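You operate a simulated robot arm through the tools that you are given. There is no shell and no other tool. Be economical: measure what you need, move in short steps, check, and stop when the job is done.

The job below is to be done with a simulated robot arm. You get a single attempt, and the scene is never put back.

Task
Press the orange housing's seal home; put the housing in the done tray.
Fine: use the seal press first and leave its slide out.

Only the result counts: the job must be done as asked and must still hold three seconds after the hand-in. Knocking over, shifting, dropping, spilling or breaking anything else fails it. A push-on lid holds only when it is set on centred and level and pressed home; a screw cap is set on level and turned clockwise until tight.

Robot
A 6-joint arm with a two-finger parallel gripper, fixed in place. Base frame: the origin is at the foot of the arm, x ahead of it, y to its left, z up; the work surface is at about z = 0. Lengths are in m, angles in rad, forces in N, time in s.
With the tool pointing down near the work surface it reaches from about 0.14 to 0.58 m from the base axis. Its first joint turns from -1.152 to 1.152 rad. Payload 2.1 kg.
Tool frame: the origin (TCP) lies between the finger pads and is the grasp point; the fingertips stand 0.03 m ahead of it; z points along the fingers, y is the line along which they close. Largest opening 0.094 m; finger width 0.028, thickness 0.01; the body of the gripper, 0.05 by 0.096 m, starts 0.055 m behind the TCP.
Orientation is that of the tool frame in the base frame, as a unit quaternion [w, x, y, z]. With the fingers straight down and closing along the base's y, the tool's x points along the base's -x, its y along +y and its z along -z.

Tools
- The arm moves only by the tool move_arm. Its argument "series" is a list of rows, each a list of 3 entries, a list of its own where there are three numbers: the shift along the base's x, y, z in cm, then the turn, a rotation vector about the base's x, y, z in rad, then the closure in counts, from 0 (fully open) to 255 (shut). In form: [[[x, y, z], [wx, wy, wz], gripper], ...]. A call has 1 to 12 rows; each row is the pose to reach, as a shift and turn from the pose commanded when the call began. A row lasts 0.2 s, in which the tool goes at most 0.05 m and 0.15 rad; a call with a longer step from one row to the next is refused whole, and so is a gripper value outside its range. Where a pose cannot be reached the arm comes as near as it can. A force on the tool above 90 N (or 10 N above the force at the start of the call, whichever is more), or a blocked arm, ends the call early, and 0.2 s more pass. Each finger travels about 0.072 m/s and halts on what it meets, pressing with about 41 N; the grip force reading is that of the motor and also rises with nothing between the fingers. The clock runs only during rows and for 0.2 s after the last one: add rows that repeat a pose to give the fingers time. It gives the time, the measured TCP pose, the force on the tool (base axes), the opening and the grip force at its end, in the units of the frame above (readings bear some noise), with the torque about the TCP (base axes, N m) and any sound that the robot's microphone picked up.
- Cameras (640 x 400 px; columns grow to the right, rows downward): "scene" is fixed at [0.0272, -0.3534, 0.5073]; the picture's right is [0.95, -0.32, 0.00], its down [-0.11, -0.32, -0.94] and it looks along [0.30, 0.89, -0.34] (base axes); focal length 335 px, centre (320, 200). "wrist" rides on the gripper at [0.076, 0.014, -0.103] in the tool frame; the picture's right is [-0.18, 0.98, 0.00], its down [-0.75, -0.14, -0.64] and it looks along [-0.63, -0.12, 0.77] (tool axes); focal length 243 px, centre (320, 200). There is no depth. A picture from a camera that has moved, and an enlarged one, comes with that camera's place and axes in the base frame and with its lens.
- grab_frame(camera): a new picture of that camera. No time passes.
- inspect(camera, box): a new picture of the part [left, top, right, bottom] of that camera's present view, enlarged. No time passes.
- finish_job(): hands the job in; it is judged then, once.

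Work in short steps. Places have to be worked out from the pictures, the camera data and where the tool is seen: move nearer, look again, correct. Check each grasp and each placing, and mend what went wrong. You have 120 turns and 64 pictures in all, those below and enlarged ones among them. Open the gripper and draw the arm clear of the work before you hand the job in, unless the task says otherwise; then end with one line.

The tools are called after ">>>" as name(argument=value, ...) on one line, values as JSON. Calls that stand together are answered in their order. move_arm: Moves the arm, as the interface text tells. Its arguments: {"type":"object","properties":{"series":{"type":"array","items":{"type":"array"}}},"required":["series"]} The other tools are called the same way: grab_frame (camera) takes a picture; inspect (camera, box) takes an enlarged picture of a part of a camera's view; finish_job () hands the job in.

At the start:

```text
time_s: 0.0
ee_pos: [0.2457, 0.1219, 0.3889]
tool_rot: [0.001, 0.0, 1.0, 0.0]
force: [0.0, 0.6, -0.4]
torque: [-0.01, 0.0, 0.01]
width: 0.0941
finger_force: 0.1
```

scene: 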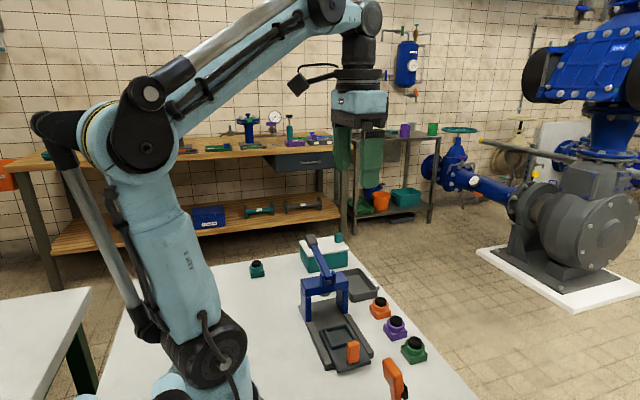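
wrist: 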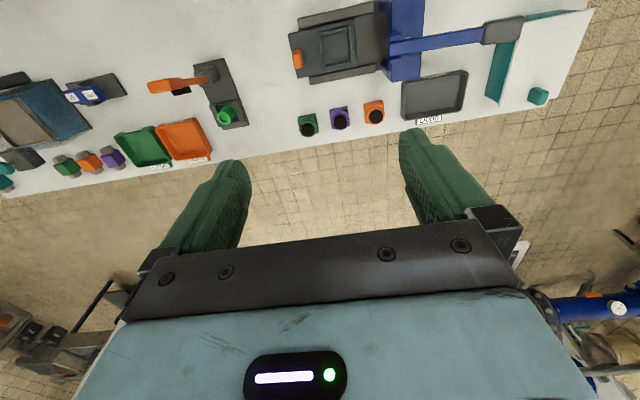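

The views show a press with a lever and slide, three housings on the right (orange, purple, green), and trays. I'll enlarge both views for detail.

>>> inspect(camera="scene", box=[230, 220, 470, 400])

>>> inspect(camera="wrist", box=[270, 0, 600, 150])

>>> inspect(camera="wrist", box=[0, 40, 270, 210])

```text
2.22 times, centred on (350, 310) of scene
camera zoom: at [0.0272, -0.3534, 0.5073], right [0.95, -0.32, 0.0], down [-0.11, -0.32, -0.94], along [0.3, 0.89, -0.34], focal length 745 px, centre (253, -44)
```

zoom: 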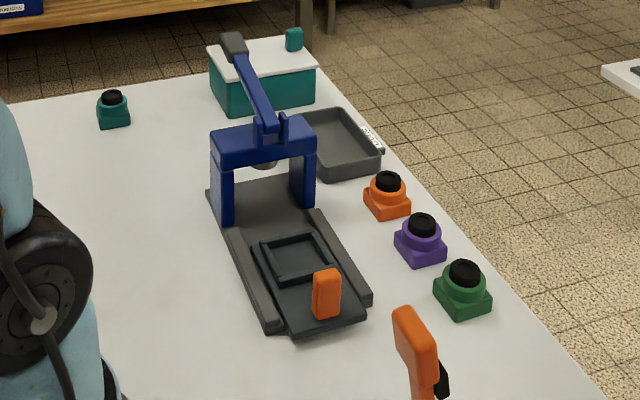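

```text
1.94 times, centred on (435, 75) of wrist
camera zoom: at [0.1694, 0.1364, 0.4905], right [0.18, 0.98, 0.0], down [0.75, -0.14, 0.64], along [0.63, -0.12, -0.77], focal length 470 px, centre (97, 442)
```

zoom: 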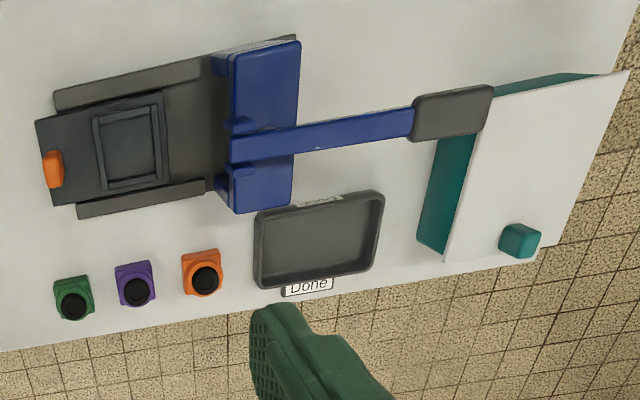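

```text
2.35 times, centred on (135, 125) of wrist
camera zoom: at [0.1694, 0.1364, 0.4905], right [0.18, 0.98, 0.0], down [0.75, -0.14, 0.64], along [0.63, -0.12, -0.77], focal length 571 px, centre (755, 376)
```

zoom: 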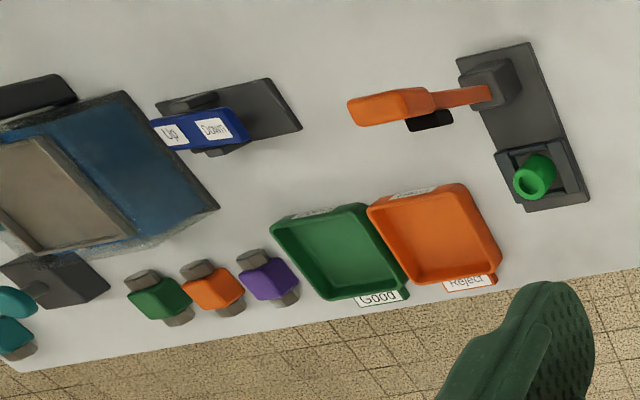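

The orange housing with the black seal is at about (0.357, 0.206), and the top of its seal at z≈0.035. The press slide runs along y at x≈0.235, its nest is at y≈0.153, and the lever handle is at about (0.235, 0.33, 0.15). I'll go above the housing and yaw 90° so that the fingers close along x.

>>> move_arm(series=[[[1, 0.8, -1.5], [0, 0, 0.143], 0], [[2, 1.6, -3], [0, 0, 0.286], 0], [[3, 2.4, -4.5], [0, 0, 0.428], 0], [[4, 3.1, -6], [0, 0, 0.571], 0], [[5, 3.9, -7.5], [0, 0, 0.714], 0], [[6, 4.7, -9], [0, 0, 0.857], 0], [[7, 5.5, -11], [0, 0, 1.0], 0], [[8, 6.3, -13], [0, 0, 1.142], 0], [[9, 7, -15], [0, 0, 1.285], 0], [[10, 7.8, -17], [0, 0, 1.428], 0], [[11.1, 8.5, -19], [0, 0, 1.571], 0], [[11.1, 8.5, -19], [0, 0, 1.571], 0]])

>>> grab_frame(camera="wrist")

>>> grab_frame(camera="scene")

```text
time_s: 2.6
ee_pos: [0.3567, 0.2068, 0.1997]
tool_rot: [-0.001, 0.707, -0.707, -0.001]
force: [0.0, 1.1, 0.5]
torque: [0.0, -0.03, 0.01]
width: 0.0938
finger_force: 0.1
```

```text
58 pictures are left
camera wrist: at [0.3416, 0.1303, 0.3022], right [-0.98, 0.18, 0.0], down [0.14, 0.75, 0.64], along [0.12, 0.63, -0.77], focal length 243 px, centre (320, 200)
```

wrist: 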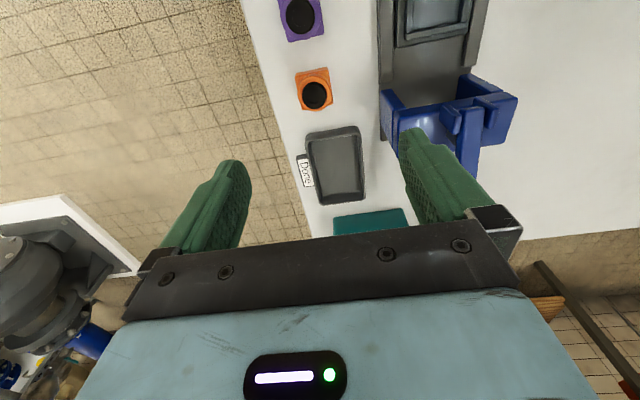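

```text
57 pictures are left
```

scene: 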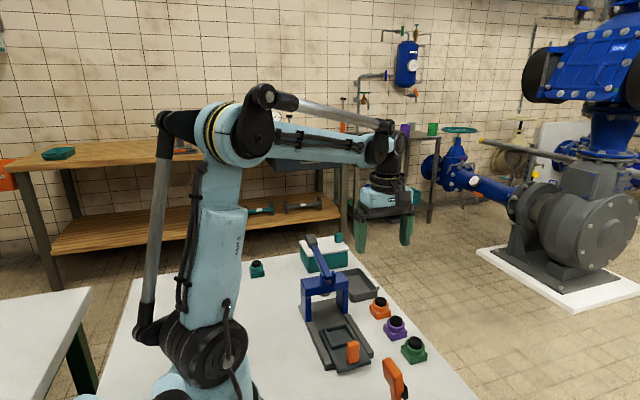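

>>> inspect(camera="wrist", box=[250, 0, 540, 180])

```text
2.21 times, centred on (395, 90) of wrist
camera zoom: at [0.3416, 0.1303, 0.3022], right [-0.98, 0.18, 0.0], down [0.14, 0.75, 0.64], along [0.12, 0.63, -0.77], focal length 535 px, centre (154, 443)
```

zoom: 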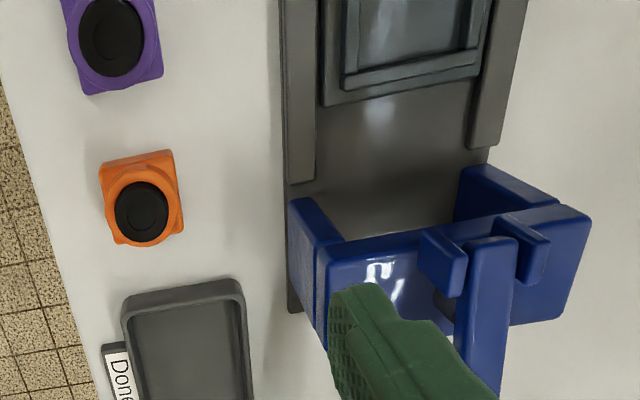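

The housing base is square, about 0.036 wide and aligned with the axes, centred near (0.362, 0.2055). I'll descend with the fingertips about 13 mm above the table, so the grip stays above the nest walls later.

>>> move_arm(series=[[[0.5, -0.1, -4], [0, 0, 0], 0], [[0.5, -0.1, -8], [0, 0, 0], 0], [[0.5, -0.1, -12], [0, 0, 0], 0], [[0.5, -0.1, -14], [0, 0, 0], 0], [[0.5, -0.1, -15.6], [0, 0, 0], 0], [[0.5, -0.1, -15.6], [0, 0, 0], 0]])

>>> grab_frame(camera="wrist")

>>> inspect(camera="scene", box=[280, 220, 440, 340])

```text
time_s: 4.0
ee_pos: [0.3614, 0.2046, 0.0427]
tool_rot: [0.0, 0.707, -0.707, -0.001]
force: [-0.2, 0.0, 0.4]
torque: [0.04, 0.03, -0.02]
width: 0.0942
finger_force: 0.1
```

```text
55 pictures are left
camera wrist: at [0.3465, 0.1289, 0.1449], right [-0.98, 0.18, 0.0], down [0.14, 0.75, 0.64], along [0.12, 0.63, -0.77], focal length 243 px, centre (320, 200)
```

wrist: 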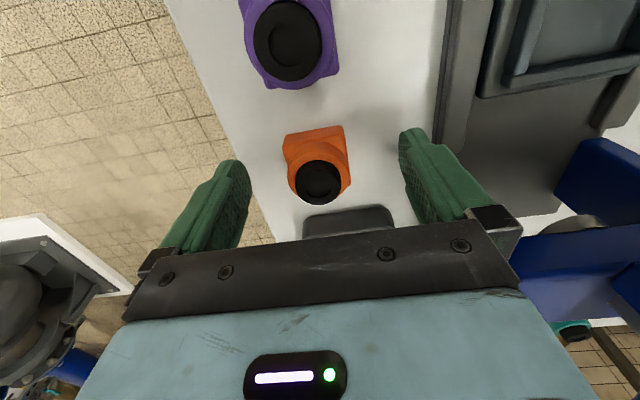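

```text
3.33 times, centred on (360, 280) of scene
camera zoom: at [0.0272, -0.3534, 0.5073], right [0.95, -0.32, 0.0], down [-0.11, -0.32, -0.94], along [0.3, 0.89, -0.34], focal length 1117 px, centre (187, -67)
```

zoom: 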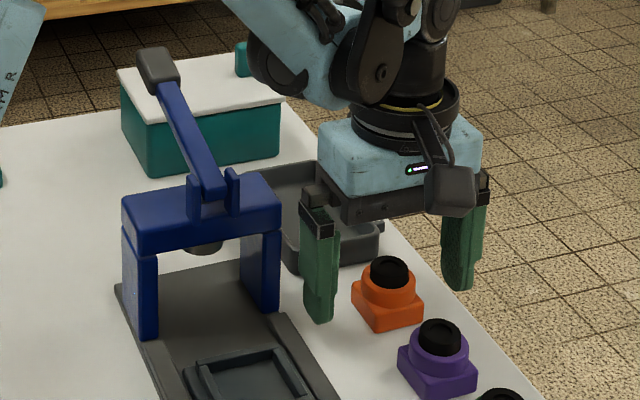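

The base is about 13 mm tall with a collar of nearly the same width and the seal proud on top. I'll lower 4.5 mm more, so the pads take the flat faces of the base, and close.

>>> move_arm(series=[[[0, 0.1, -0.45], [0, 0, 0], 0], [[0, 0.1, -0.45], [0, 0, 0], 160], [[0, 0.1, -0.45], [0, 0, 0], 200], [[0, 0.1, -0.45], [0, 0, 0], 230], [[0, 0.1, -0.45], [0, 0, 0], 255], [[0, 0.1, -0.45], [0, 0, 0], 255]])

```text
time_s: 5.4
ee_pos: [0.3623, 0.2056, 0.0397]
tool_rot: [-0.001, 0.707, -0.707, -0.001]
force: [0.3, 0.9, -0.1]
torque: [0.03, -0.01, 0.01]
width: 0.0374
finger_force: 41.3
```

Gripped: the width holds at 37.4 mm. I'll lift 11 cm and carry it above the nest to look.

>>> move_arm(series=[[[0, 0, 2], [0, 0, 0], 255], [[0, 0, 5], [0, 0, 0], 255], [[0, 0, 8], [0, 0, 0], 255], [[0, 0, 11], [0, 0, 0], 255], [[-2.5, -1.5, 11], [0, 0, 0], 255], [[-5, -3, 11], [0, 0, 0], 255], [[-7.5, -4.5, 11], [0, 0, 0], 255], [[-10, -5.3, 11], [0, 0, 0], 255], [[-12.8, -5.3, 11], [0, 0, 0], 255], [[-12.8, -5.3, 11], [0, 0, 0], 255]])

>>> grab_frame(camera="wrist")

>>> inspect(camera="scene", box=[270, 220, 430, 380])

```text
time_s: 7.6
ee_pos: [0.2345, 0.1544, 0.147]
tool_rot: [-0.001, 0.707, -0.707, -0.001]
force: [0.1, 0.5, -1.9]
torque: [-0.02, -0.01, -0.02]
width: 0.0373
finger_force: 41.0
```

```text
53 pictures are left
camera wrist: at [0.2196, 0.078, 0.249], right [-0.98, 0.18, 0.0], down [0.14, 0.75, 0.64], along [0.12, 0.63, -0.77], focal length 243 px, centre (320, 200)
```

wrist: 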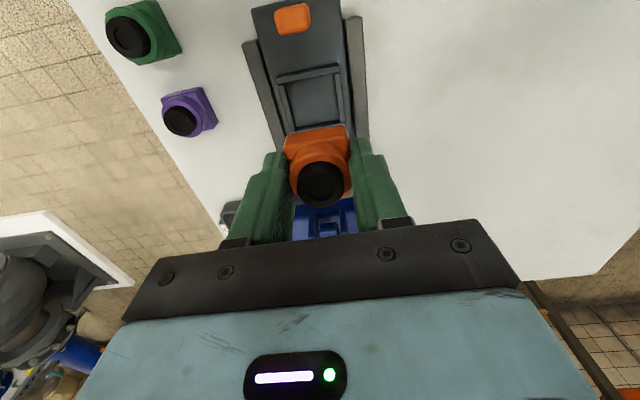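

```text
2.50 times, centred on (350, 300) of scene
camera zoom: at [0.0272, -0.3534, 0.5073], right [0.95, -0.32, 0.0], down [-0.11, -0.32, -0.94], along [0.3, 0.89, -0.34], focal length 838 px, centre (245, -50)
```

zoom: 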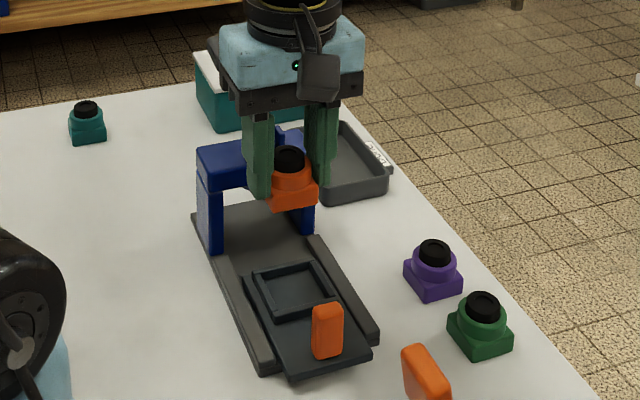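

Now I'll zoom in on the nest to fix its centre.

>>> inspect(camera="wrist", box=[230, 0, 390, 140])

>>> inspect(camera="scene", box=[310, 305, 380, 355])

```text
2.86 times, centred on (310, 70) of wrist
camera zoom: at [0.2196, 0.078, 0.249], right [-0.98, 0.18, 0.0], down [0.14, 0.75, 0.64], along [0.12, 0.63, -0.77], focal length 693 px, centre (349, 571)
```

zoom: 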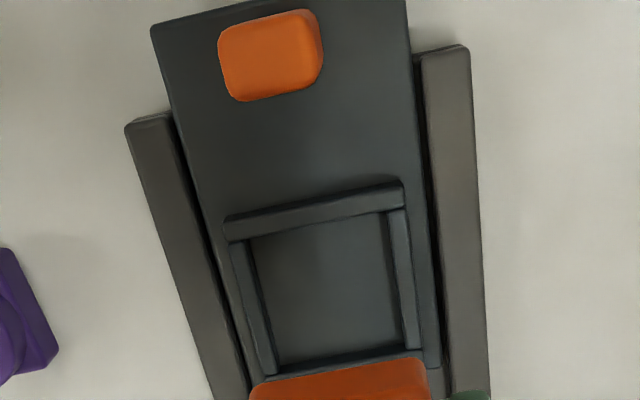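

```text
8.00 times, centred on (345, 330) of scene
camera zoom: at [0.0272, -0.3534, 0.5073], right [0.95, -0.32, 0.0], down [-0.11, -0.32, -0.94], along [0.3, 0.89, -0.34], focal length 2681 px, centre (120, -840)
```

zoom: 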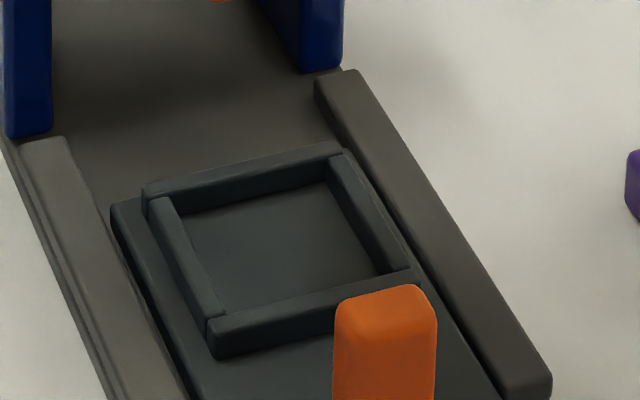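

The pocket measures about 44 mm square, centred near (0.240, 0.151) with its floor at z≈0.016. I'll shift over it and lower to about 1 cm above seating, then check.

>>> move_arm(series=[[[0.6, -0.2, -2], [0, 0, 0], 255], [[0.6, -0.2, -4], [0, 0, 0], 255], [[0.6, -0.2, -6], [0, 0, 0], 255], [[0.6, -0.2, -7.8], [0, 0, 0], 255], [[0.6, -0.2, -7.8], [0, 0, 0], 255]])

>>> inspect(camera="wrist", box=[220, 60, 420, 220])

>>> inspect(camera="scene", box=[300, 280, 390, 360])

```text
time_s: 8.8
ee_pos: [0.2423, 0.1506, 0.0694]
tool_rot: [-0.001, 0.707, -0.707, -0.001]
force: [0.3, 0.3, -2.1]
torque: [0.01, -0.01, 0.01]
width: 0.0372
finger_force: 40.6
```

```text
2.50 times, centred on (320, 140) of wrist
camera zoom: at [0.2276, 0.0748, 0.1715], right [-0.98, 0.18, 0.0], down [0.14, 0.75, 0.64], along [0.12, 0.63, -0.77], focal length 606 px, centre (320, 350)
```

zoom: 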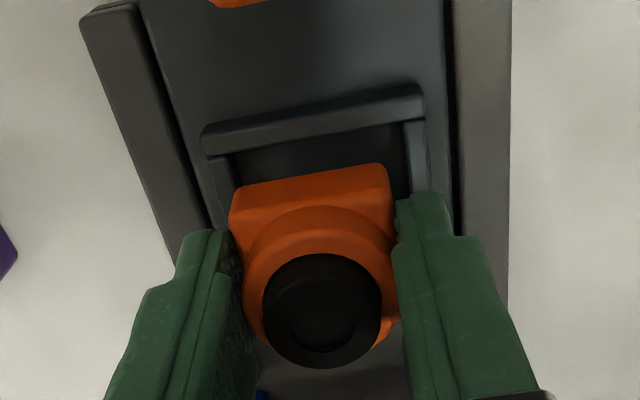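

```text
5.00 times, centred on (345, 320) of scene
camera zoom: at [0.0272, -0.3534, 0.5073], right [0.95, -0.32, 0.0], down [-0.11, -0.32, -0.94], along [0.3, 0.89, -0.34], focal length 1676 px, centre (195, -400)
```

zoom: 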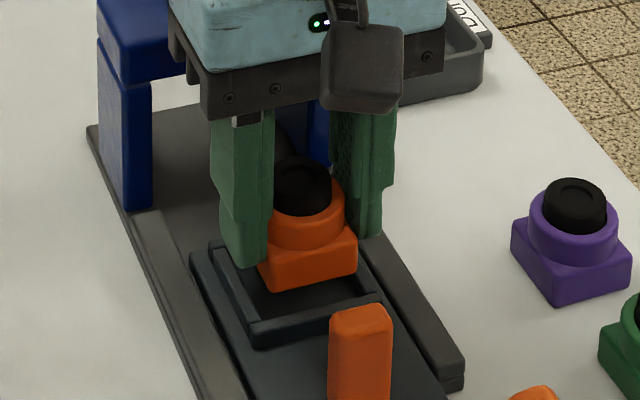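

In the wrist view the housing's front face sits over the nest's near wall, about 3 mm short in y, and x is about 1 mm high. I'll correct both and lower to near the floor.

>>> move_arm(series=[[[-0.1, 0.3, 0], [0, 0, 0], 255], [[-0.1, 0.3, -0.5], [0, 0, 0], 255], [[-0.1, 0.3, -0.9], [0, 0, 0], 255], [[-0.1, 0.3, -1.2], [0, 0, 0], 255], [[-0.1, 0.3, -1.2], [0, 0, 0], 255]])

>>> inspect(camera="wrist", box=[220, 60, 420, 220])

>>> inspect(camera="scene", box=[300, 280, 390, 360])

```text
time_s: 10.0
ee_pos: [0.2405, 0.1537, 0.0582]
tool_rot: [0.001, -0.707, 0.707, 0.0]
force: [1.2, 1.5, 28.7]
torque: [0.52, -0.04, -0.03]
width: 0.0373
finger_force: 41.2
```

```text
2.50 times, centred on (320, 140) of wrist
camera zoom: at [0.2253, 0.0787, 0.16], right [-0.98, 0.18, 0.0], down [0.14, 0.75, 0.64], along [0.12, 0.63, -0.77], focal length 606 px, centre (320, 350)
```

zoom: 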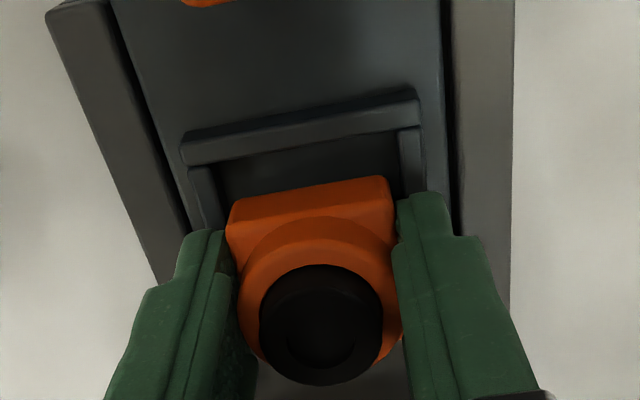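

```text
5.00 times, centred on (345, 320) of scene
camera zoom: at [0.0271, -0.3534, 0.5073], right [0.95, -0.32, 0.0], down [-0.11, -0.32, -0.94], along [0.3, 0.89, -0.34], focal length 1676 px, centre (195, -400)
```

zoom: 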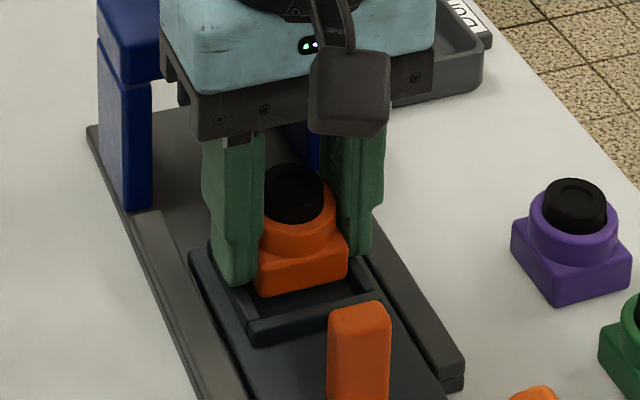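

There is 28 N of contact with torque +0.52 about x, so the back edge is resting on the far wall. The view confirms a gap of about 6 mm at the near side. I'll raise 4 mm, shift −3.5 mm in y and lower again.

>>> move_arm(series=[[[0, 0, 0.4], [0, 0, 0], 255], [[0, -0.35, 0.4], [0, 0, 0], 255], [[0, -0.35, 0], [0, 0, 0], 255], [[0, -0.35, -0.2], [0, 0, 0], 255], [[0, -0.35, -0.2], [0, 0, 0], 255]])

>>> inspect(camera="wrist", box=[220, 60, 420, 220])

>>> inspect(camera="scene", box=[300, 280, 390, 360])

```text
time_s: 11.2
ee_pos: [0.2389, 0.1508, 0.058]
tool_rot: [-0.001, -0.707, 0.707, 0.001]
force: [-4.7, 0.1, 24.7]
torque: [-0.02, -0.53, -0.02]
width: 0.0372
finger_force: 40.4
stopped in row 5: the force on the tool passed its limit at 95 N (the readings are from after the stop); the commanded pose is now the measured one
```

```text
2.50 times, centred on (320, 140) of wrist
camera zoom: at [0.2247, 0.0752, 0.1592], right [-0.98, 0.18, 0.0], down [0.14, 0.75, 0.64], along [0.12, 0.63, -0.77], focal length 606 px, centre (320, 350)
```

zoom: 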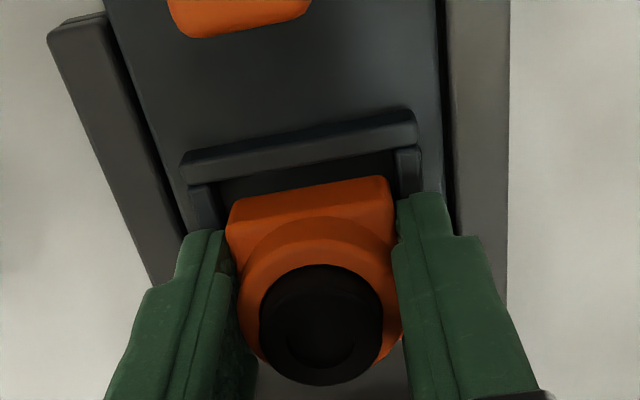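

```text
5.00 times, centred on (345, 320) of scene
camera zoom: at [0.0271, -0.3534, 0.5073], right [0.95, -0.32, 0.0], down [-0.11, -0.32, -0.94], along [0.3, 0.89, -0.34], focal length 1676 px, centre (195, -400)
```

zoom: 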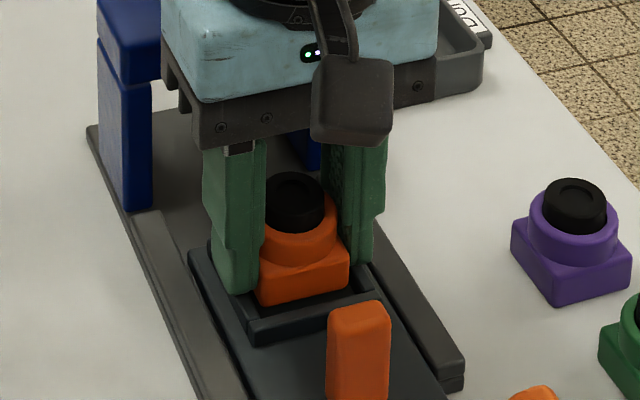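

The contact has moved to the +x fingertip on the nest wall (torque −0.53 about y), so the housing is already inside the pocket, about 3 mm above the floor. I'll ease up 1.5 mm, open partway and lift away.

>>> move_arm(series=[[[0, 0, 0.15], [0, 0, 0], 255], [[0, 0, 0.15], [0, 0, 0], 180], [[0, 0, 0.15], [0, 0, 0], 130], [[0, 0, 0.15], [0, 0, 0], 110], [[0, 0, 0.15], [0, 0, 0], 110], [[0, 0, 1.5], [0, 0, 0], 110], [[0, 0, 4], [0, 0, 0], 110], [[0, 0, 7], [0, 0, 0], 110], [[0, 0, 7], [0, 0, 0], 110]])

>>> inspect(camera="wrist", box=[220, 0, 420, 160])

>>> inspect(camera="scene", box=[300, 280, 390, 360])

```text
time_s: 13.2
ee_pos: [0.2387, 0.1533, 0.128]
tool_rot: [-0.001, -0.707, 0.707, 0.0]
force: [-0.8, 0.2, 0.4]
torque: [0.04, 0.02, 0.02]
width: 0.0535
finger_force: 0.1
```

```text
2.50 times, centred on (320, 80) of wrist
camera zoom: at [0.2239, 0.0771, 0.2298], right [-0.98, 0.18, 0.0], down [0.14, 0.75, 0.64], along [0.12, 0.63, -0.77], focal length 606 px, centre (320, 500)
```

zoom: 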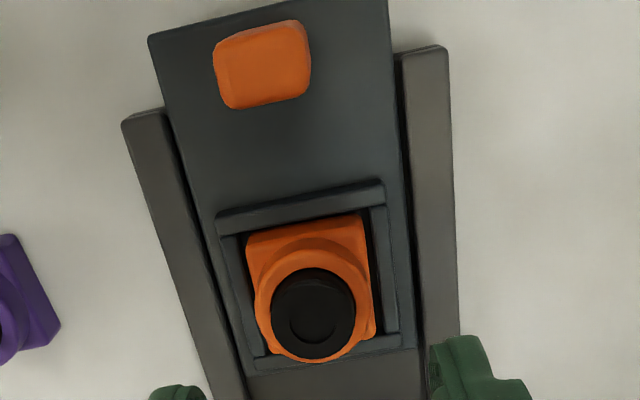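

```text
5.00 times, centred on (345, 320) of scene
camera zoom: at [0.0272, -0.3534, 0.5073], right [0.95, -0.32, 0.0], down [-0.11, -0.32, -0.94], along [0.3, 0.89, -0.34], focal length 1676 px, centre (195, -400)
```

zoom: 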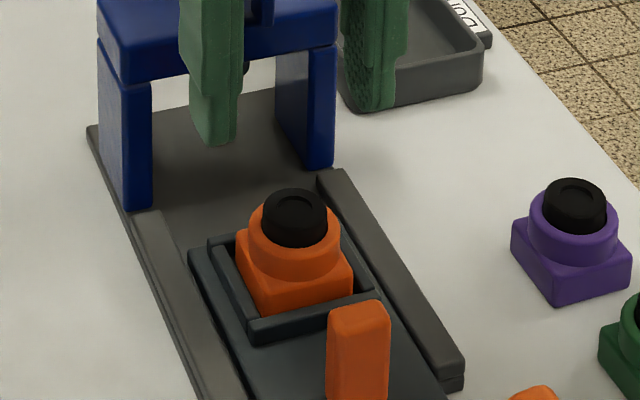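

The housing is seated level and centred in the nest. Next I'll grip the orange slide knob, at about (0.240, 0.089) with its top near z=0.055. I'll go above it and look first.

>>> move_arm(series=[[[0.1, -3, 0], [0, 0, 0], 110], [[0.1, -6.2, 0], [0, 0, 0], 110], [[0.1, -6.2, -2], [0, 0, 0], 110], [[0.1, -6.2, -4], [0, 0, 0], 110], [[0.1, -6.2, -4], [0, 0, 0], 110]])

>>> grab_frame(camera="wrist")

>>> grab_frame(camera="scene")

```text
time_s: 14.4
ee_pos: [0.2391, 0.0882, 0.0855]
tool_rot: [0.0, 0.707, -0.707, -0.001]
force: [0.0, -0.5, -0.4]
torque: [0.01, 0.03, -0.02]
width: 0.0535
finger_force: 0.0
```

```text
41 pictures are left
camera wrist: at [0.2245, 0.0128, 0.1886], right [-0.98, 0.18, 0.0], down [0.14, 0.75, 0.64], along [0.12, 0.63, -0.77], focal length 243 px, centre (320, 200)
```

wrist: 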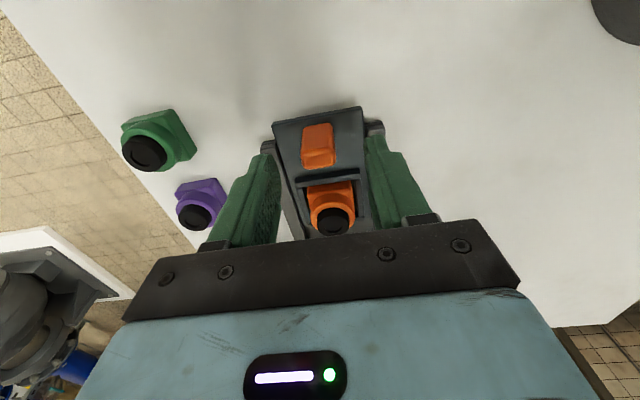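

```text
40 pictures are left
```

scene: 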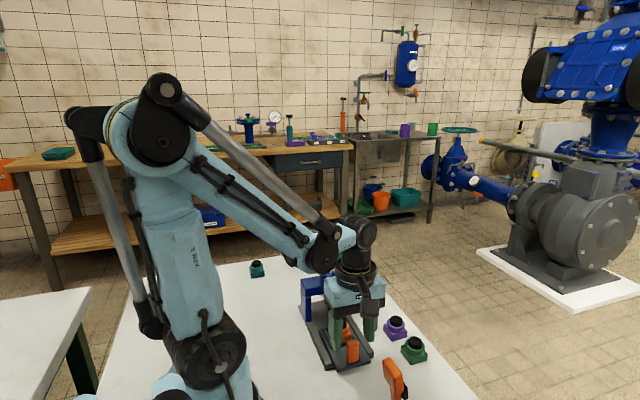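

The knob is between the fingers, at y≈0.085. I'll descend 3 cm and grip it.

>>> move_arm(series=[[[0, -0.3, -1.5], [0, 0, 0], 110], [[0, -0.3, -3], [0, 0, 0], 110], [[0, -0.3, -3], [0, 0, 0], 170], [[0, -0.3, -3], [0, 0, 0], 220], [[0, -0.3, -3], [0, 0, 0], 255], [[0, -0.3, -3], [0, 0, 0], 255]])

>>> inspect(camera="scene", box=[280, 240, 420, 380])

```text
time_s: 15.8
ee_pos: [0.2402, 0.084, 0.0575]
tool_rot: [0.001, 0.707, -0.707, 0.0]
force: [13.4, 0.0, -21.4]
torque: [0.42, -0.07, 0.03]
width: 0.0217
finger_force: 44.9
```

```text
2.86 times, centred on (350, 310) of scene
camera zoom: at [0.0272, -0.3534, 0.5073], right [0.95, -0.32, 0.0], down [-0.11, -0.32, -0.94], along [0.3, 0.89, -0.34], focal length 958 px, centre (234, -114)
```

zoom: 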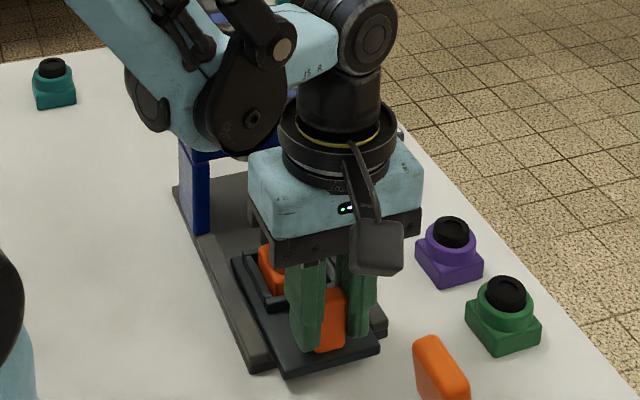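

The knob is gripped at 21.7 mm. I'll push the slide 6 cm in +y in small steps.

>>> move_arm(series=[[[0, 1, 0], [0, 0, 0], 255], [[0, 2, 0], [0, 0, 0], 255], [[0, 3, 0], [0, 0, 0], 255], [[0, 4, 0], [0, 0, 0], 255], [[0, 5, 0], [0, 0, 0], 255], [[0, 6, 0], [0, 0, 0], 255], [[0, 6, 0], [0, 0, 0], 255]])

>>> inspect(camera="scene", box=[270, 220, 410, 360])

>>> grab_frame(camera="wrist")

```text
time_s: 17.4
ee_pos: [0.24, 0.1462, 0.0553]
tool_rot: [0.0, 0.707, -0.707, 0.0]
force: [13.3, -0.2, -0.3]
torque: [-0.77, -0.49, 0.0]
width: 0.0215
finger_force: 44.7
```

```text
2.86 times, centred on (340, 290) of scene
camera zoom: at [0.0272, -0.3534, 0.5074], right [0.95, -0.32, 0.0], down [-0.11, -0.32, -0.94], along [0.3, 0.89, -0.34], focal length 958 px, centre (263, -57)
```

zoom: 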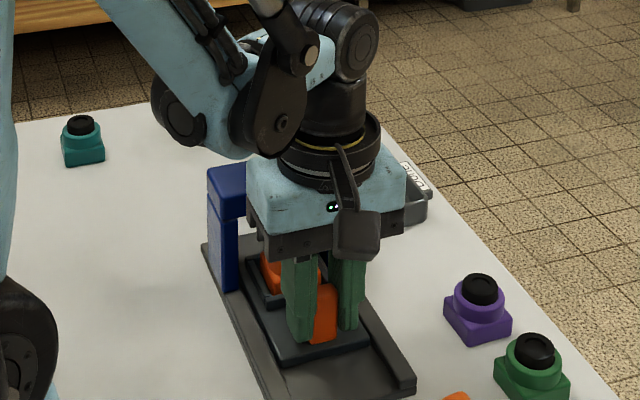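

```text
37 pictures are left
camera wrist: at [0.2251, 0.0704, 0.1586], right [-0.98, 0.19, 0.0], down [0.14, 0.75, 0.64], along [0.12, 0.63, -0.77], focal length 243 px, centre (320, 200)
```

wrist: 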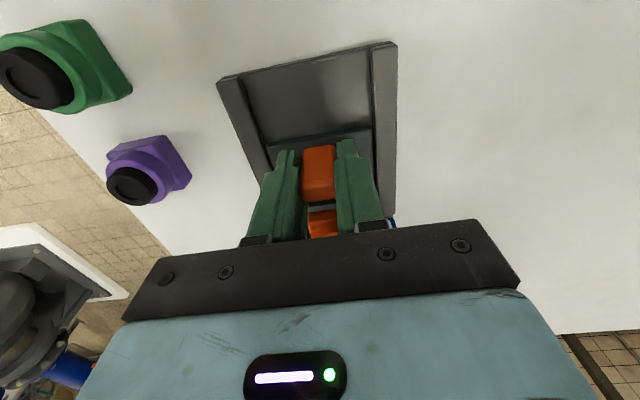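

The slide is moving with it cleanly. I'll continue another 3.5 cm in small steps and watch for the end stop.

>>> move_arm(series=[[[0, 0.7, 0], [0, 0, 0], 255], [[0, 1.4, 0], [0, 0, 0], 255], [[0, 2.1, 0], [0, 0, 0], 255], [[0, 2.5, 0], [0, 0, 0], 255], [[0, 2.9, 0], [0, 0, 0], 255], [[0, 3.2, 0], [0, 0, 0], 255], [[0, 3.5, 0], [0, 0, 0], 255], [[0, 3.5, 0], [0, 0, 0], 255]])

>>> inspect(camera="scene", box=[270, 220, 410, 360])

```text
time_s: 18.7
ee_pos: [0.2407, 0.1667, 0.0561]
tool_rot: [-0.006, -0.705, 0.709, -0.007]
force: [-0.3, -16.6, 13.1]
torque: [2.5, -0.43, 0.48]
width: 0.022
finger_force: 44.9
stopped in row 6: the force on the tool passed its limit at 99 N (the readings are from after the stop); the commanded pose is now the measured one
```

```text
2.86 times, centred on (340, 290) of scene
camera zoom: at [0.0271, -0.3534, 0.5073], right [0.95, -0.32, 0.0], down [-0.11, -0.32, -0.94], along [0.3, 0.89, -0.34], focal length 958 px, centre (263, -57)
```

zoom: 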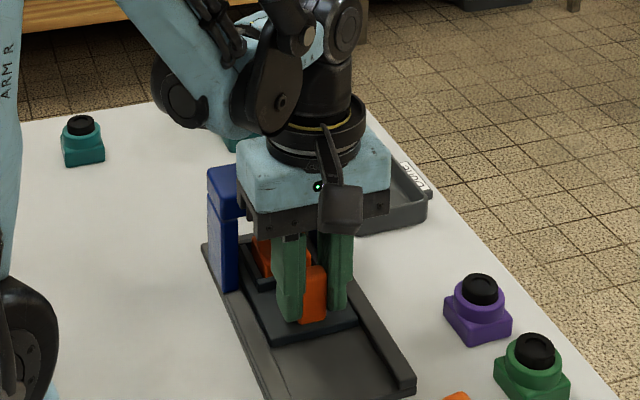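

The arm is blocked at y=0.167. The torque places the contact well above the TCP, so the gripper body probably touched the frame and the slide itself wasn't at its stop. I'll release, back off and look.

>>> move_arm(series=[[[0, -0.2, 0], [0, 0, 0], 255], [[0, -0.2, 0], [0, 0, 0], 190], [[0, -0.2, 0], [0, 0, 0], 150], [[0, -0.2, 0], [0, 0, 0], 130], [[0, -0.2, 2], [0, 0, 0], 130], [[0, -2, 5], [0, 0, 0], 130], [[0, -5, 8], [0, 0, 0], 130], [[0, -8, 11], [0, 0, 0], 130], [[0, -8, 11], [0, 0, 0], 130]])

>>> inspect(camera="scene", box=[270, 220, 410, 360])

>>> grab_frame(camera="wrist")

```text
time_s: 20.7
ee_pos: [0.2417, 0.0893, 0.1669]
tool_rot: [-0.006, -0.705, 0.709, -0.006]
force: [-0.6, -0.8, 0.7]
torque: [-0.01, 0.02, 0.0]
width: 0.0464
finger_force: 0.1
```

```text
2.86 times, centred on (340, 290) of scene
camera zoom: at [0.0272, -0.3534, 0.5073], right [0.95, -0.32, 0.0], down [-0.11, -0.32, -0.94], along [0.3, 0.89, -0.34], focal length 958 px, centre (263, -57)
```

zoom: 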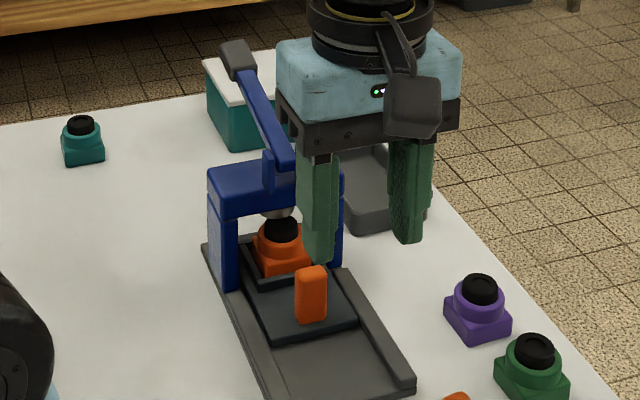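

```text
34 pictures are left
camera wrist: at [0.2254, 0.0148, 0.2705], right [-0.98, 0.19, 0.0], down [0.15, 0.76, 0.63], along [0.12, 0.62, -0.78], focal length 243 px, centre (320, 200)
```

wrist: 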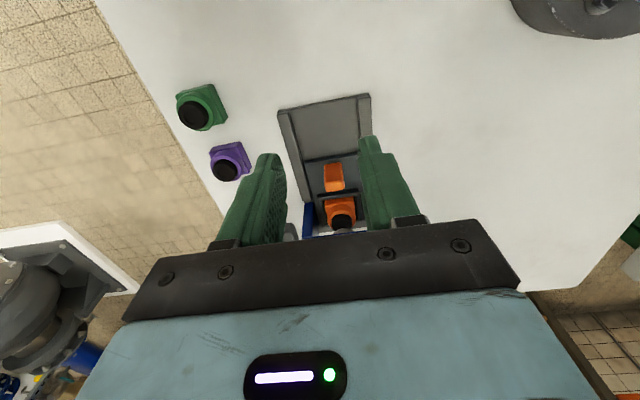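

The slide may be just short of its stop. I'll push on the knob's front face with closed fingers, which keeps the gripper body about 2 cm farther from the frame. First I'll close and descend in front of the knob.

>>> move_arm(series=[[[-0.1, 1.5, -1], [0, 0, 0], 255], [[-0.1, 3, -2], [0, 0, 0], 255], [[-0.1, 4.4, -4], [0, 0, 0], 255], [[-0.1, 4.4, -7], [0, 0, 0], 255], [[-0.1, 4.4, -10.8], [0, 0, 0], 255], [[-0.1, 4.4, -10.8], [0, 0, 0], 255]])

>>> inspect(camera="wrist", box=[220, 60, 420, 240])

```text
time_s: 22.1
ee_pos: [0.2393, 0.1313, 0.0575]
tool_rot: [-0.006, -0.705, 0.709, -0.007]
force: [-0.4, -0.4, 0.0]
torque: [0.01, -0.02, -0.01]
width: 0.0001
finger_force: 33.0
```

```text
2.22 times, centred on (320, 150) of wrist
camera zoom: at [0.2231, 0.0575, 0.1625], right [-0.98, 0.19, 0.0], down [0.15, 0.76, 0.63], along [0.12, 0.62, -0.78], focal length 539 px, centre (320, 311)
```

zoom: 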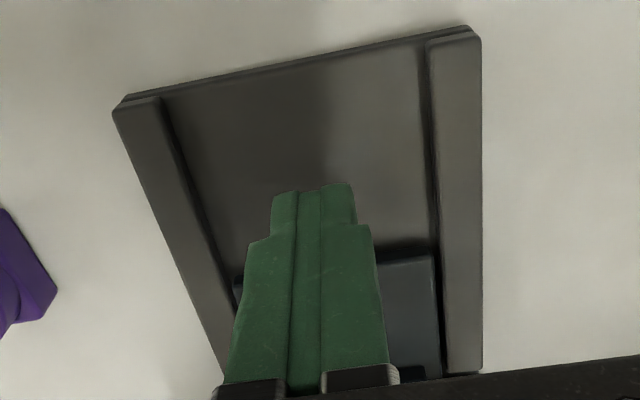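

Clear of the knob and positioned in front of it. I'll push +y slowly until it makes contact and stops.

>>> move_arm(series=[[[0, 0.8, 0], [0, 0, 0], 255], [[0, 1.3, 0], [0, 0, 0], 255], [[0, 1.6, 0], [0, 0, 0], 255], [[0, 1.9, 0], [0, 0, 0], 255], [[0, 2.2, 0], [0, 0, 0], 255], [[0, 2.5, 0], [0, 0, 0], 255], [[0, 2.7, 0], [0, 0, 0], 255], [[0, 2.9, 0], [0, 0, 0], 255], [[0, 3.1, 0], [0, 0, 0], 255]])

>>> inspect(camera="scene", box=[270, 220, 410, 360])

```text
time_s: 24.1
ee_pos: [0.238, 0.1594, 0.0587]
tool_rot: [-0.011, -0.705, 0.709, -0.008]
force: [-6.7, -37.0, 19.7]
torque: [0.29, 0.09, 0.27]
width: 0.0001
finger_force: 33.3
```

```text
2.86 times, centred on (340, 290) of scene
camera zoom: at [0.0271, -0.3535, 0.5073], right [0.95, -0.32, 0.0], down [-0.11, -0.32, -0.94], along [0.3, 0.89, -0.34], focal length 958 px, centre (263, -57)
```

zoom: 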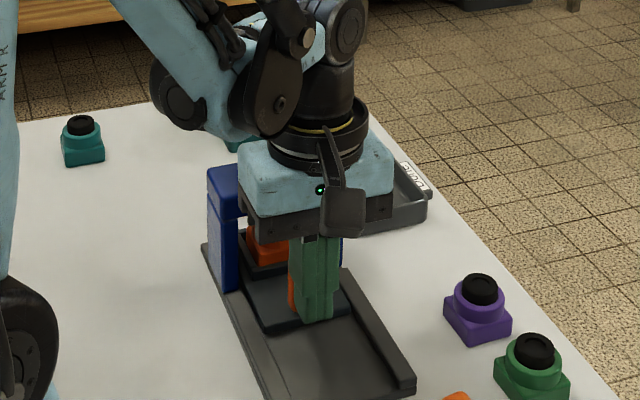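

There is now 37 N at knob height, and the slide has moved to a travel of about 95 mm, so it is probably at its stop. I'll push 4 mm more to confirm.

>>> move_arm(series=[[[0, 0.2, 0], [0, 0, 0], 255], [[0, 0.4, 0], [0, 0, 0], 255]])

```text
time_s: 24.7
ee_pos: [0.2386, 0.1596, 0.0571]
tool_rot: [-0.015, -0.703, 0.711, -0.014]
force: [-6.7, -69.4, 33.1]
torque: [0.61, 0.16, 0.42]
width: 0.0
finger_force: 32.7
```

The position didn't change while the force doubled, so the slide is at its stop. I'll back off, rise and look at the press.

>>> move_arm(series=[[[0, -1, 0], [0, 0, 0], 255], [[0, -3, 0], [0, 0, 0], 255], [[0, -4, 4], [0, 0, 0], 255], [[0, -4, 8], [0, 0, 0], 255], [[0, -4, 12], [0, 0, 0], 255], [[0, -3, 16], [0, 0, 0], 255], [[0, -2, 20], [0, 0, 0], 255], [[0, -2, 20], [0, 0, 0], 255]])

>>> grab_frame(camera="wrist")

>>> inspect(camera="scene", box=[270, 210, 410, 350])

```text
time_s: 26.5
ee_pos: [0.2417, 0.1455, 0.2595]
tool_rot: [-0.006, -0.706, 0.708, -0.007]
force: [-0.1, 0.3, -0.2]
torque: [-0.03, -0.02, -0.01]
width: 0.0
finger_force: 33.4
```

```text
31 pictures are left
camera wrist: at [0.2256, 0.0717, 0.3631], right [-0.98, 0.19, 0.0], down [0.15, 0.76, 0.63], along [0.12, 0.62, -0.78], focal length 243 px, centre (320, 200)
```

wrist: 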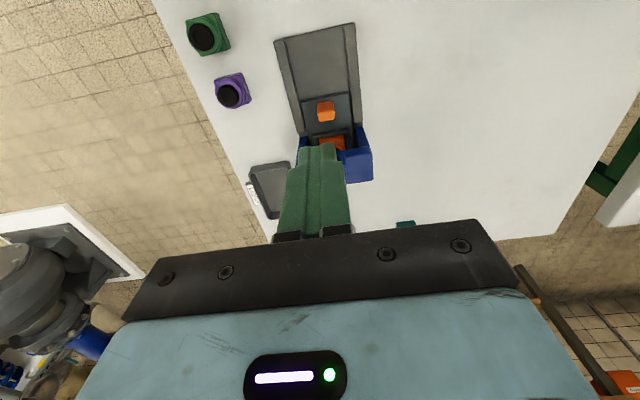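

```text
2.86 times, centred on (340, 280) of scene
camera zoom: at [0.0272, -0.3534, 0.5073], right [0.95, -0.32, 0.0], down [-0.11, -0.32, -0.94], along [0.3, 0.89, -0.34], focal length 958 px, centre (263, -29)
```

zoom: 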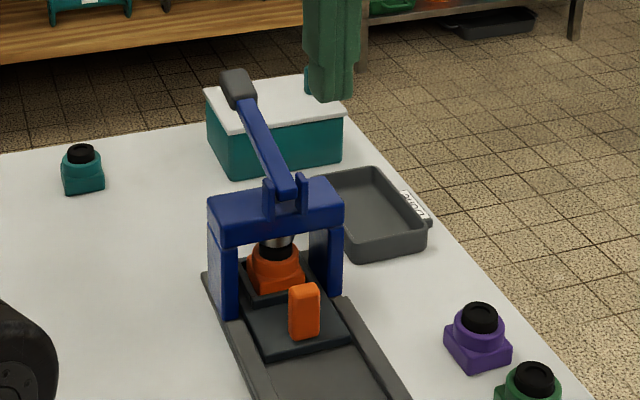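

The seal is right under the ram. The lever handle works out at about (0.24, 0.347, 0.134). I'll move above it at y≈0.342 with closed fingers.

>>> move_arm(series=[[[0, 4, 0], [0, 0, 0], 255], [[0, 8, 0], [0, 0, 0], 255], [[0, 12, 0], [0, 0, 0], 255], [[0, 16, 0], [0, 0, 0], 255], [[0, 19.6, -1], [0, 0, 0], 255], [[0, 19.6, -4], [0, 0, 0], 255], [[0, 19.6, -6], [0, 0, 0], 255], [[0, 19.6, -6], [0, 0, 0], 255]])

>>> grab_frame(camera="wrist")

>>> inspect(camera="scene", box=[270, 190, 410, 330])

```text
time_s: 28.3
ee_pos: [0.24, 0.3438, 0.1994]
tool_rot: [-0.006, -0.705, 0.709, -0.006]
force: [-0.2, -0.8, 0.2]
torque: [0.0, 0.01, 0.0]
width: 0.0001
finger_force: 32.6
```

```text
29 pictures are left
camera wrist: at [0.2241, 0.2698, 0.3022], right [-0.98, 0.19, 0.0], down [0.15, 0.76, 0.63], along [0.12, 0.62, -0.78], focal length 243 px, centre (320, 200)
```

wrist: 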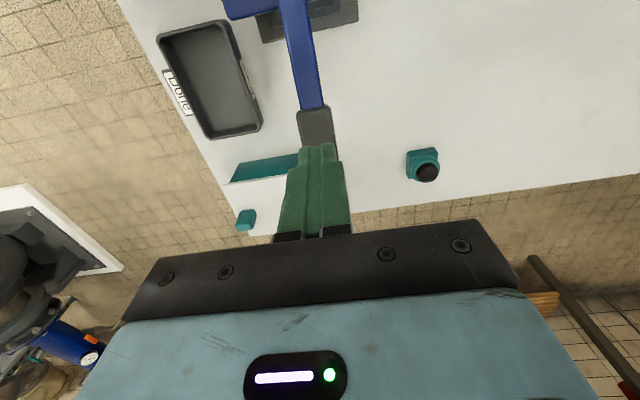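

```text
2.86 times, centred on (340, 260) of scene
camera zoom: at [0.0272, -0.3534, 0.5073], right [0.95, -0.32, 0.0], down [-0.11, -0.32, -0.94], along [0.3, 0.89, -0.34], focal length 958 px, centre (263, 29)
```

zoom: 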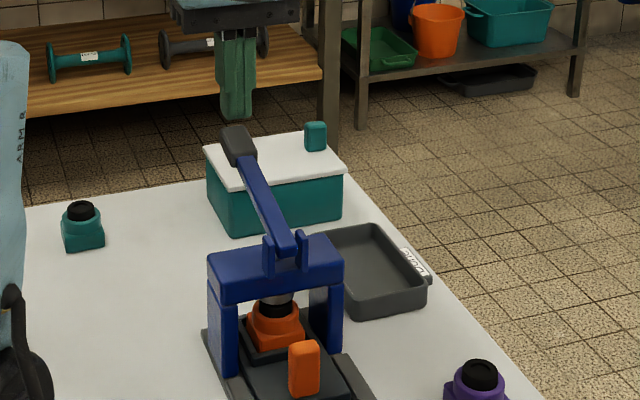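

The fingertips are right over the handle, whose near end is at y≈0.321. I'll descend in steps, pressing the lever.

>>> move_arm(series=[[[0, 0, -1], [0, 0, 0], 255], [[0, 0, -2], [0, 0, 0], 255], [[0, 0, -2.7], [0, 0, 0], 255], [[0, 0, -3.4], [0, 0, 0], 255], [[0, 0, -4], [0, 0, 0], 255]])

>>> inspect(camera="scene", box=[270, 190, 410, 330])

```text
time_s: 29.5
ee_pos: [0.2379, 0.3421, 0.1582]
tool_rot: [-0.005, -0.705, 0.709, -0.006]
force: [0.2, 0.9, 1.2]
torque: [0.08, 0.03, 0.01]
width: 0.0
finger_force: 33.2
```

```text
2.86 times, centred on (340, 260) of scene
camera zoom: at [0.0272, -0.3534, 0.5073], right [0.95, -0.32, 0.0], down [-0.11, -0.32, -0.94], along [0.3, 0.89, -0.34], focal length 958 px, centre (263, 29)
```

zoom: 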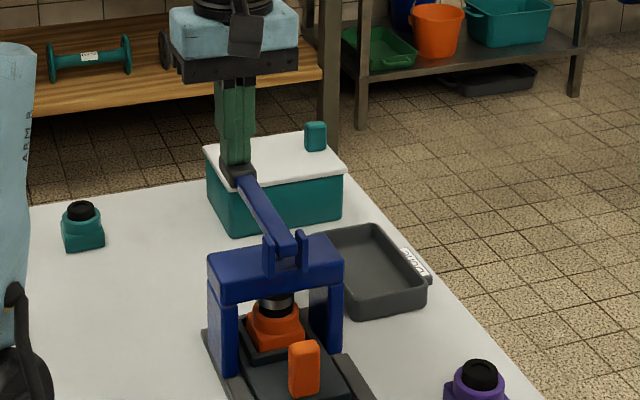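

The lever is swinging down with little force and the ram is descending. I'll continue.

>>> move_arm(series=[[[0, 0, -0.7], [0, 0, 0], 255], [[0, 0, -1.4], [0, 0, 0], 255], [[0, 0, -2.1], [0, 0, 0], 255], [[0, 0, -2.8], [0, 0, 0], 255], [[0, 0, -3.5], [0, 0, 0], 255]])

>>> inspect(camera="scene", box=[270, 190, 410, 330])

```text
time_s: 30.7
ee_pos: [0.2391, 0.3428, 0.123]
tool_rot: [-0.006, -0.705, 0.709, -0.007]
force: [0.5, -0.5, 2.8]
torque: [-0.07, -0.07, 0.0]
width: 0.0
finger_force: 33.6
```

```text
2.86 times, centred on (340, 260) of scene
camera zoom: at [0.0272, -0.3534, 0.5073], right [0.95, -0.32, 0.0], down [-0.11, -0.32, -0.94], along [0.3, 0.89, -0.34], focal length 958 px, centre (263, 29)
```

zoom: 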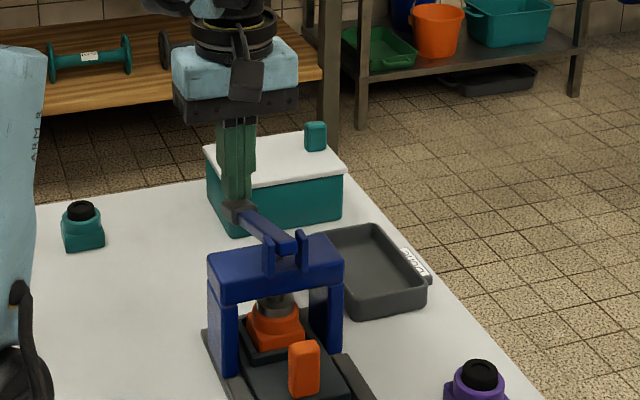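

The ram has reached the seal. I'll press on in finer steps and watch the force.

>>> move_arm(series=[[[0, 0, -0.5], [0, 0, 0], 255], [[0, 0, -1], [0, 0, 0], 255], [[0, 0, -1.5], [0, 0, 0], 255], [[0, 0, -2], [0, 0, 0], 255]])

>>> inspect(camera="scene", box=[290, 240, 390, 330])

```text
time_s: 31.2
ee_pos: [0.2384, 0.3414, 0.1215]
tool_rot: [-0.009, -0.706, 0.709, -0.006]
force: [-1.4, 3.5, 49.2]
torque: [-0.58, -0.03, -0.15]
width: 0.0
finger_force: 32.7
stopped in row 2: the force on the tool passed its limit at 102 N (the readings are from after the stop); the commanded pose is now the measured one
```

```text
4.44 times, centred on (340, 285) of scene
camera zoom: at [0.027, -0.3536, 0.5072], right [0.95, -0.32, 0.0], down [-0.11, -0.32, -0.94], along [0.3, 0.89, -0.34], focal length 1490 px, centre (231, -178)
```

zoom: 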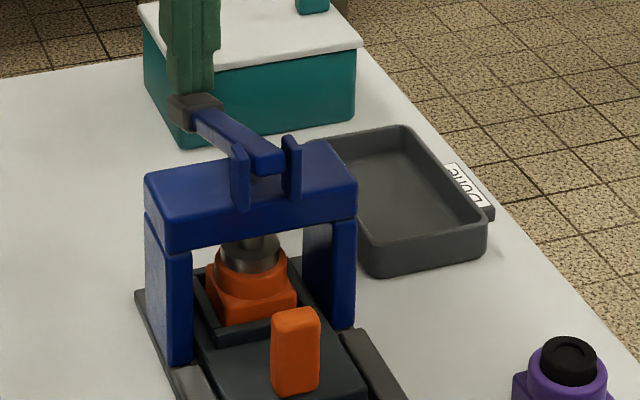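

A firm stop at about 100 N, and the ram appears to sit right on the collar. I'll press once more with small steps and hold, to make sure it's home.

>>> move_arm(series=[[[0, 0, -0.1], [0, 0, 0], 255], [[0, 0, -0.2], [0, 0, 0], 255], [[0, 0, -0.3], [0, 0, 0], 255], [[0, 0, -0.4], [0, 0, 0], 255], [[0, 0, -0.4], [0, 0, 0], 255]])

```text
time_s: 32.0
ee_pos: [0.2385, 0.3435, 0.1198]
tool_rot: [-0.011, -0.705, 0.709, -0.007]
force: [-0.7, 3.4, 45.7]
torque: [-0.57, -0.03, -0.13]
width: 0.0
finger_force: 32.7
stopped in row 3: the force on the tool passed its limit at 93 N (the readings are from after the stop); the commanded pose is now the measured one
```

It's at a hard stop. I'll raise the tool and see whether the lever and ram return.

>>> move_arm(series=[[[0, 0, 1], [0, 0, 0], 255], [[0, 0, 3], [0, 0, 0], 255], [[0, 0, 5], [0, 0, 0], 255], [[0, 0, 7], [0, 0, 0], 255], [[0, 0, 10], [0, 0, 0], 255], [[0, 0, 10], [0, 0, 0], 255]])

>>> inspect(camera="scene", box=[290, 220, 390, 330])

```text
time_s: 33.4
ee_pos: [0.2374, 0.3422, 0.2194]
tool_rot: [-0.011, -0.705, 0.709, -0.007]
force: [0.6, -0.5, -0.5]
torque: [0.01, -0.01, -0.02]
width: 0.0001
finger_force: 32.6
```

```text
3.64 times, centred on (340, 275) of scene
camera zoom: at [0.0272, -0.3534, 0.5073], right [0.95, -0.32, 0.0], down [-0.11, -0.32, -0.94], along [0.3, 0.89, -0.34], focal length 1219 px, centre (247, -73)
```

zoom: 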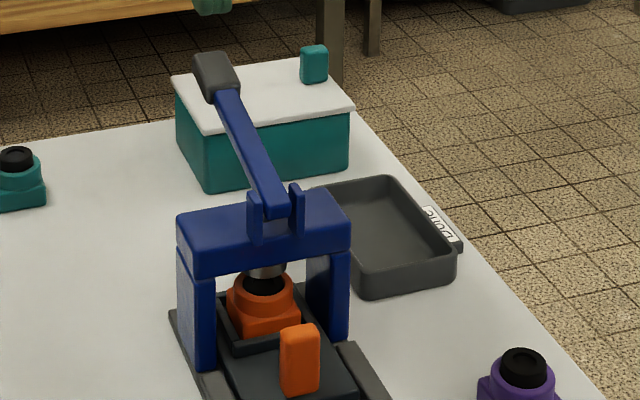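

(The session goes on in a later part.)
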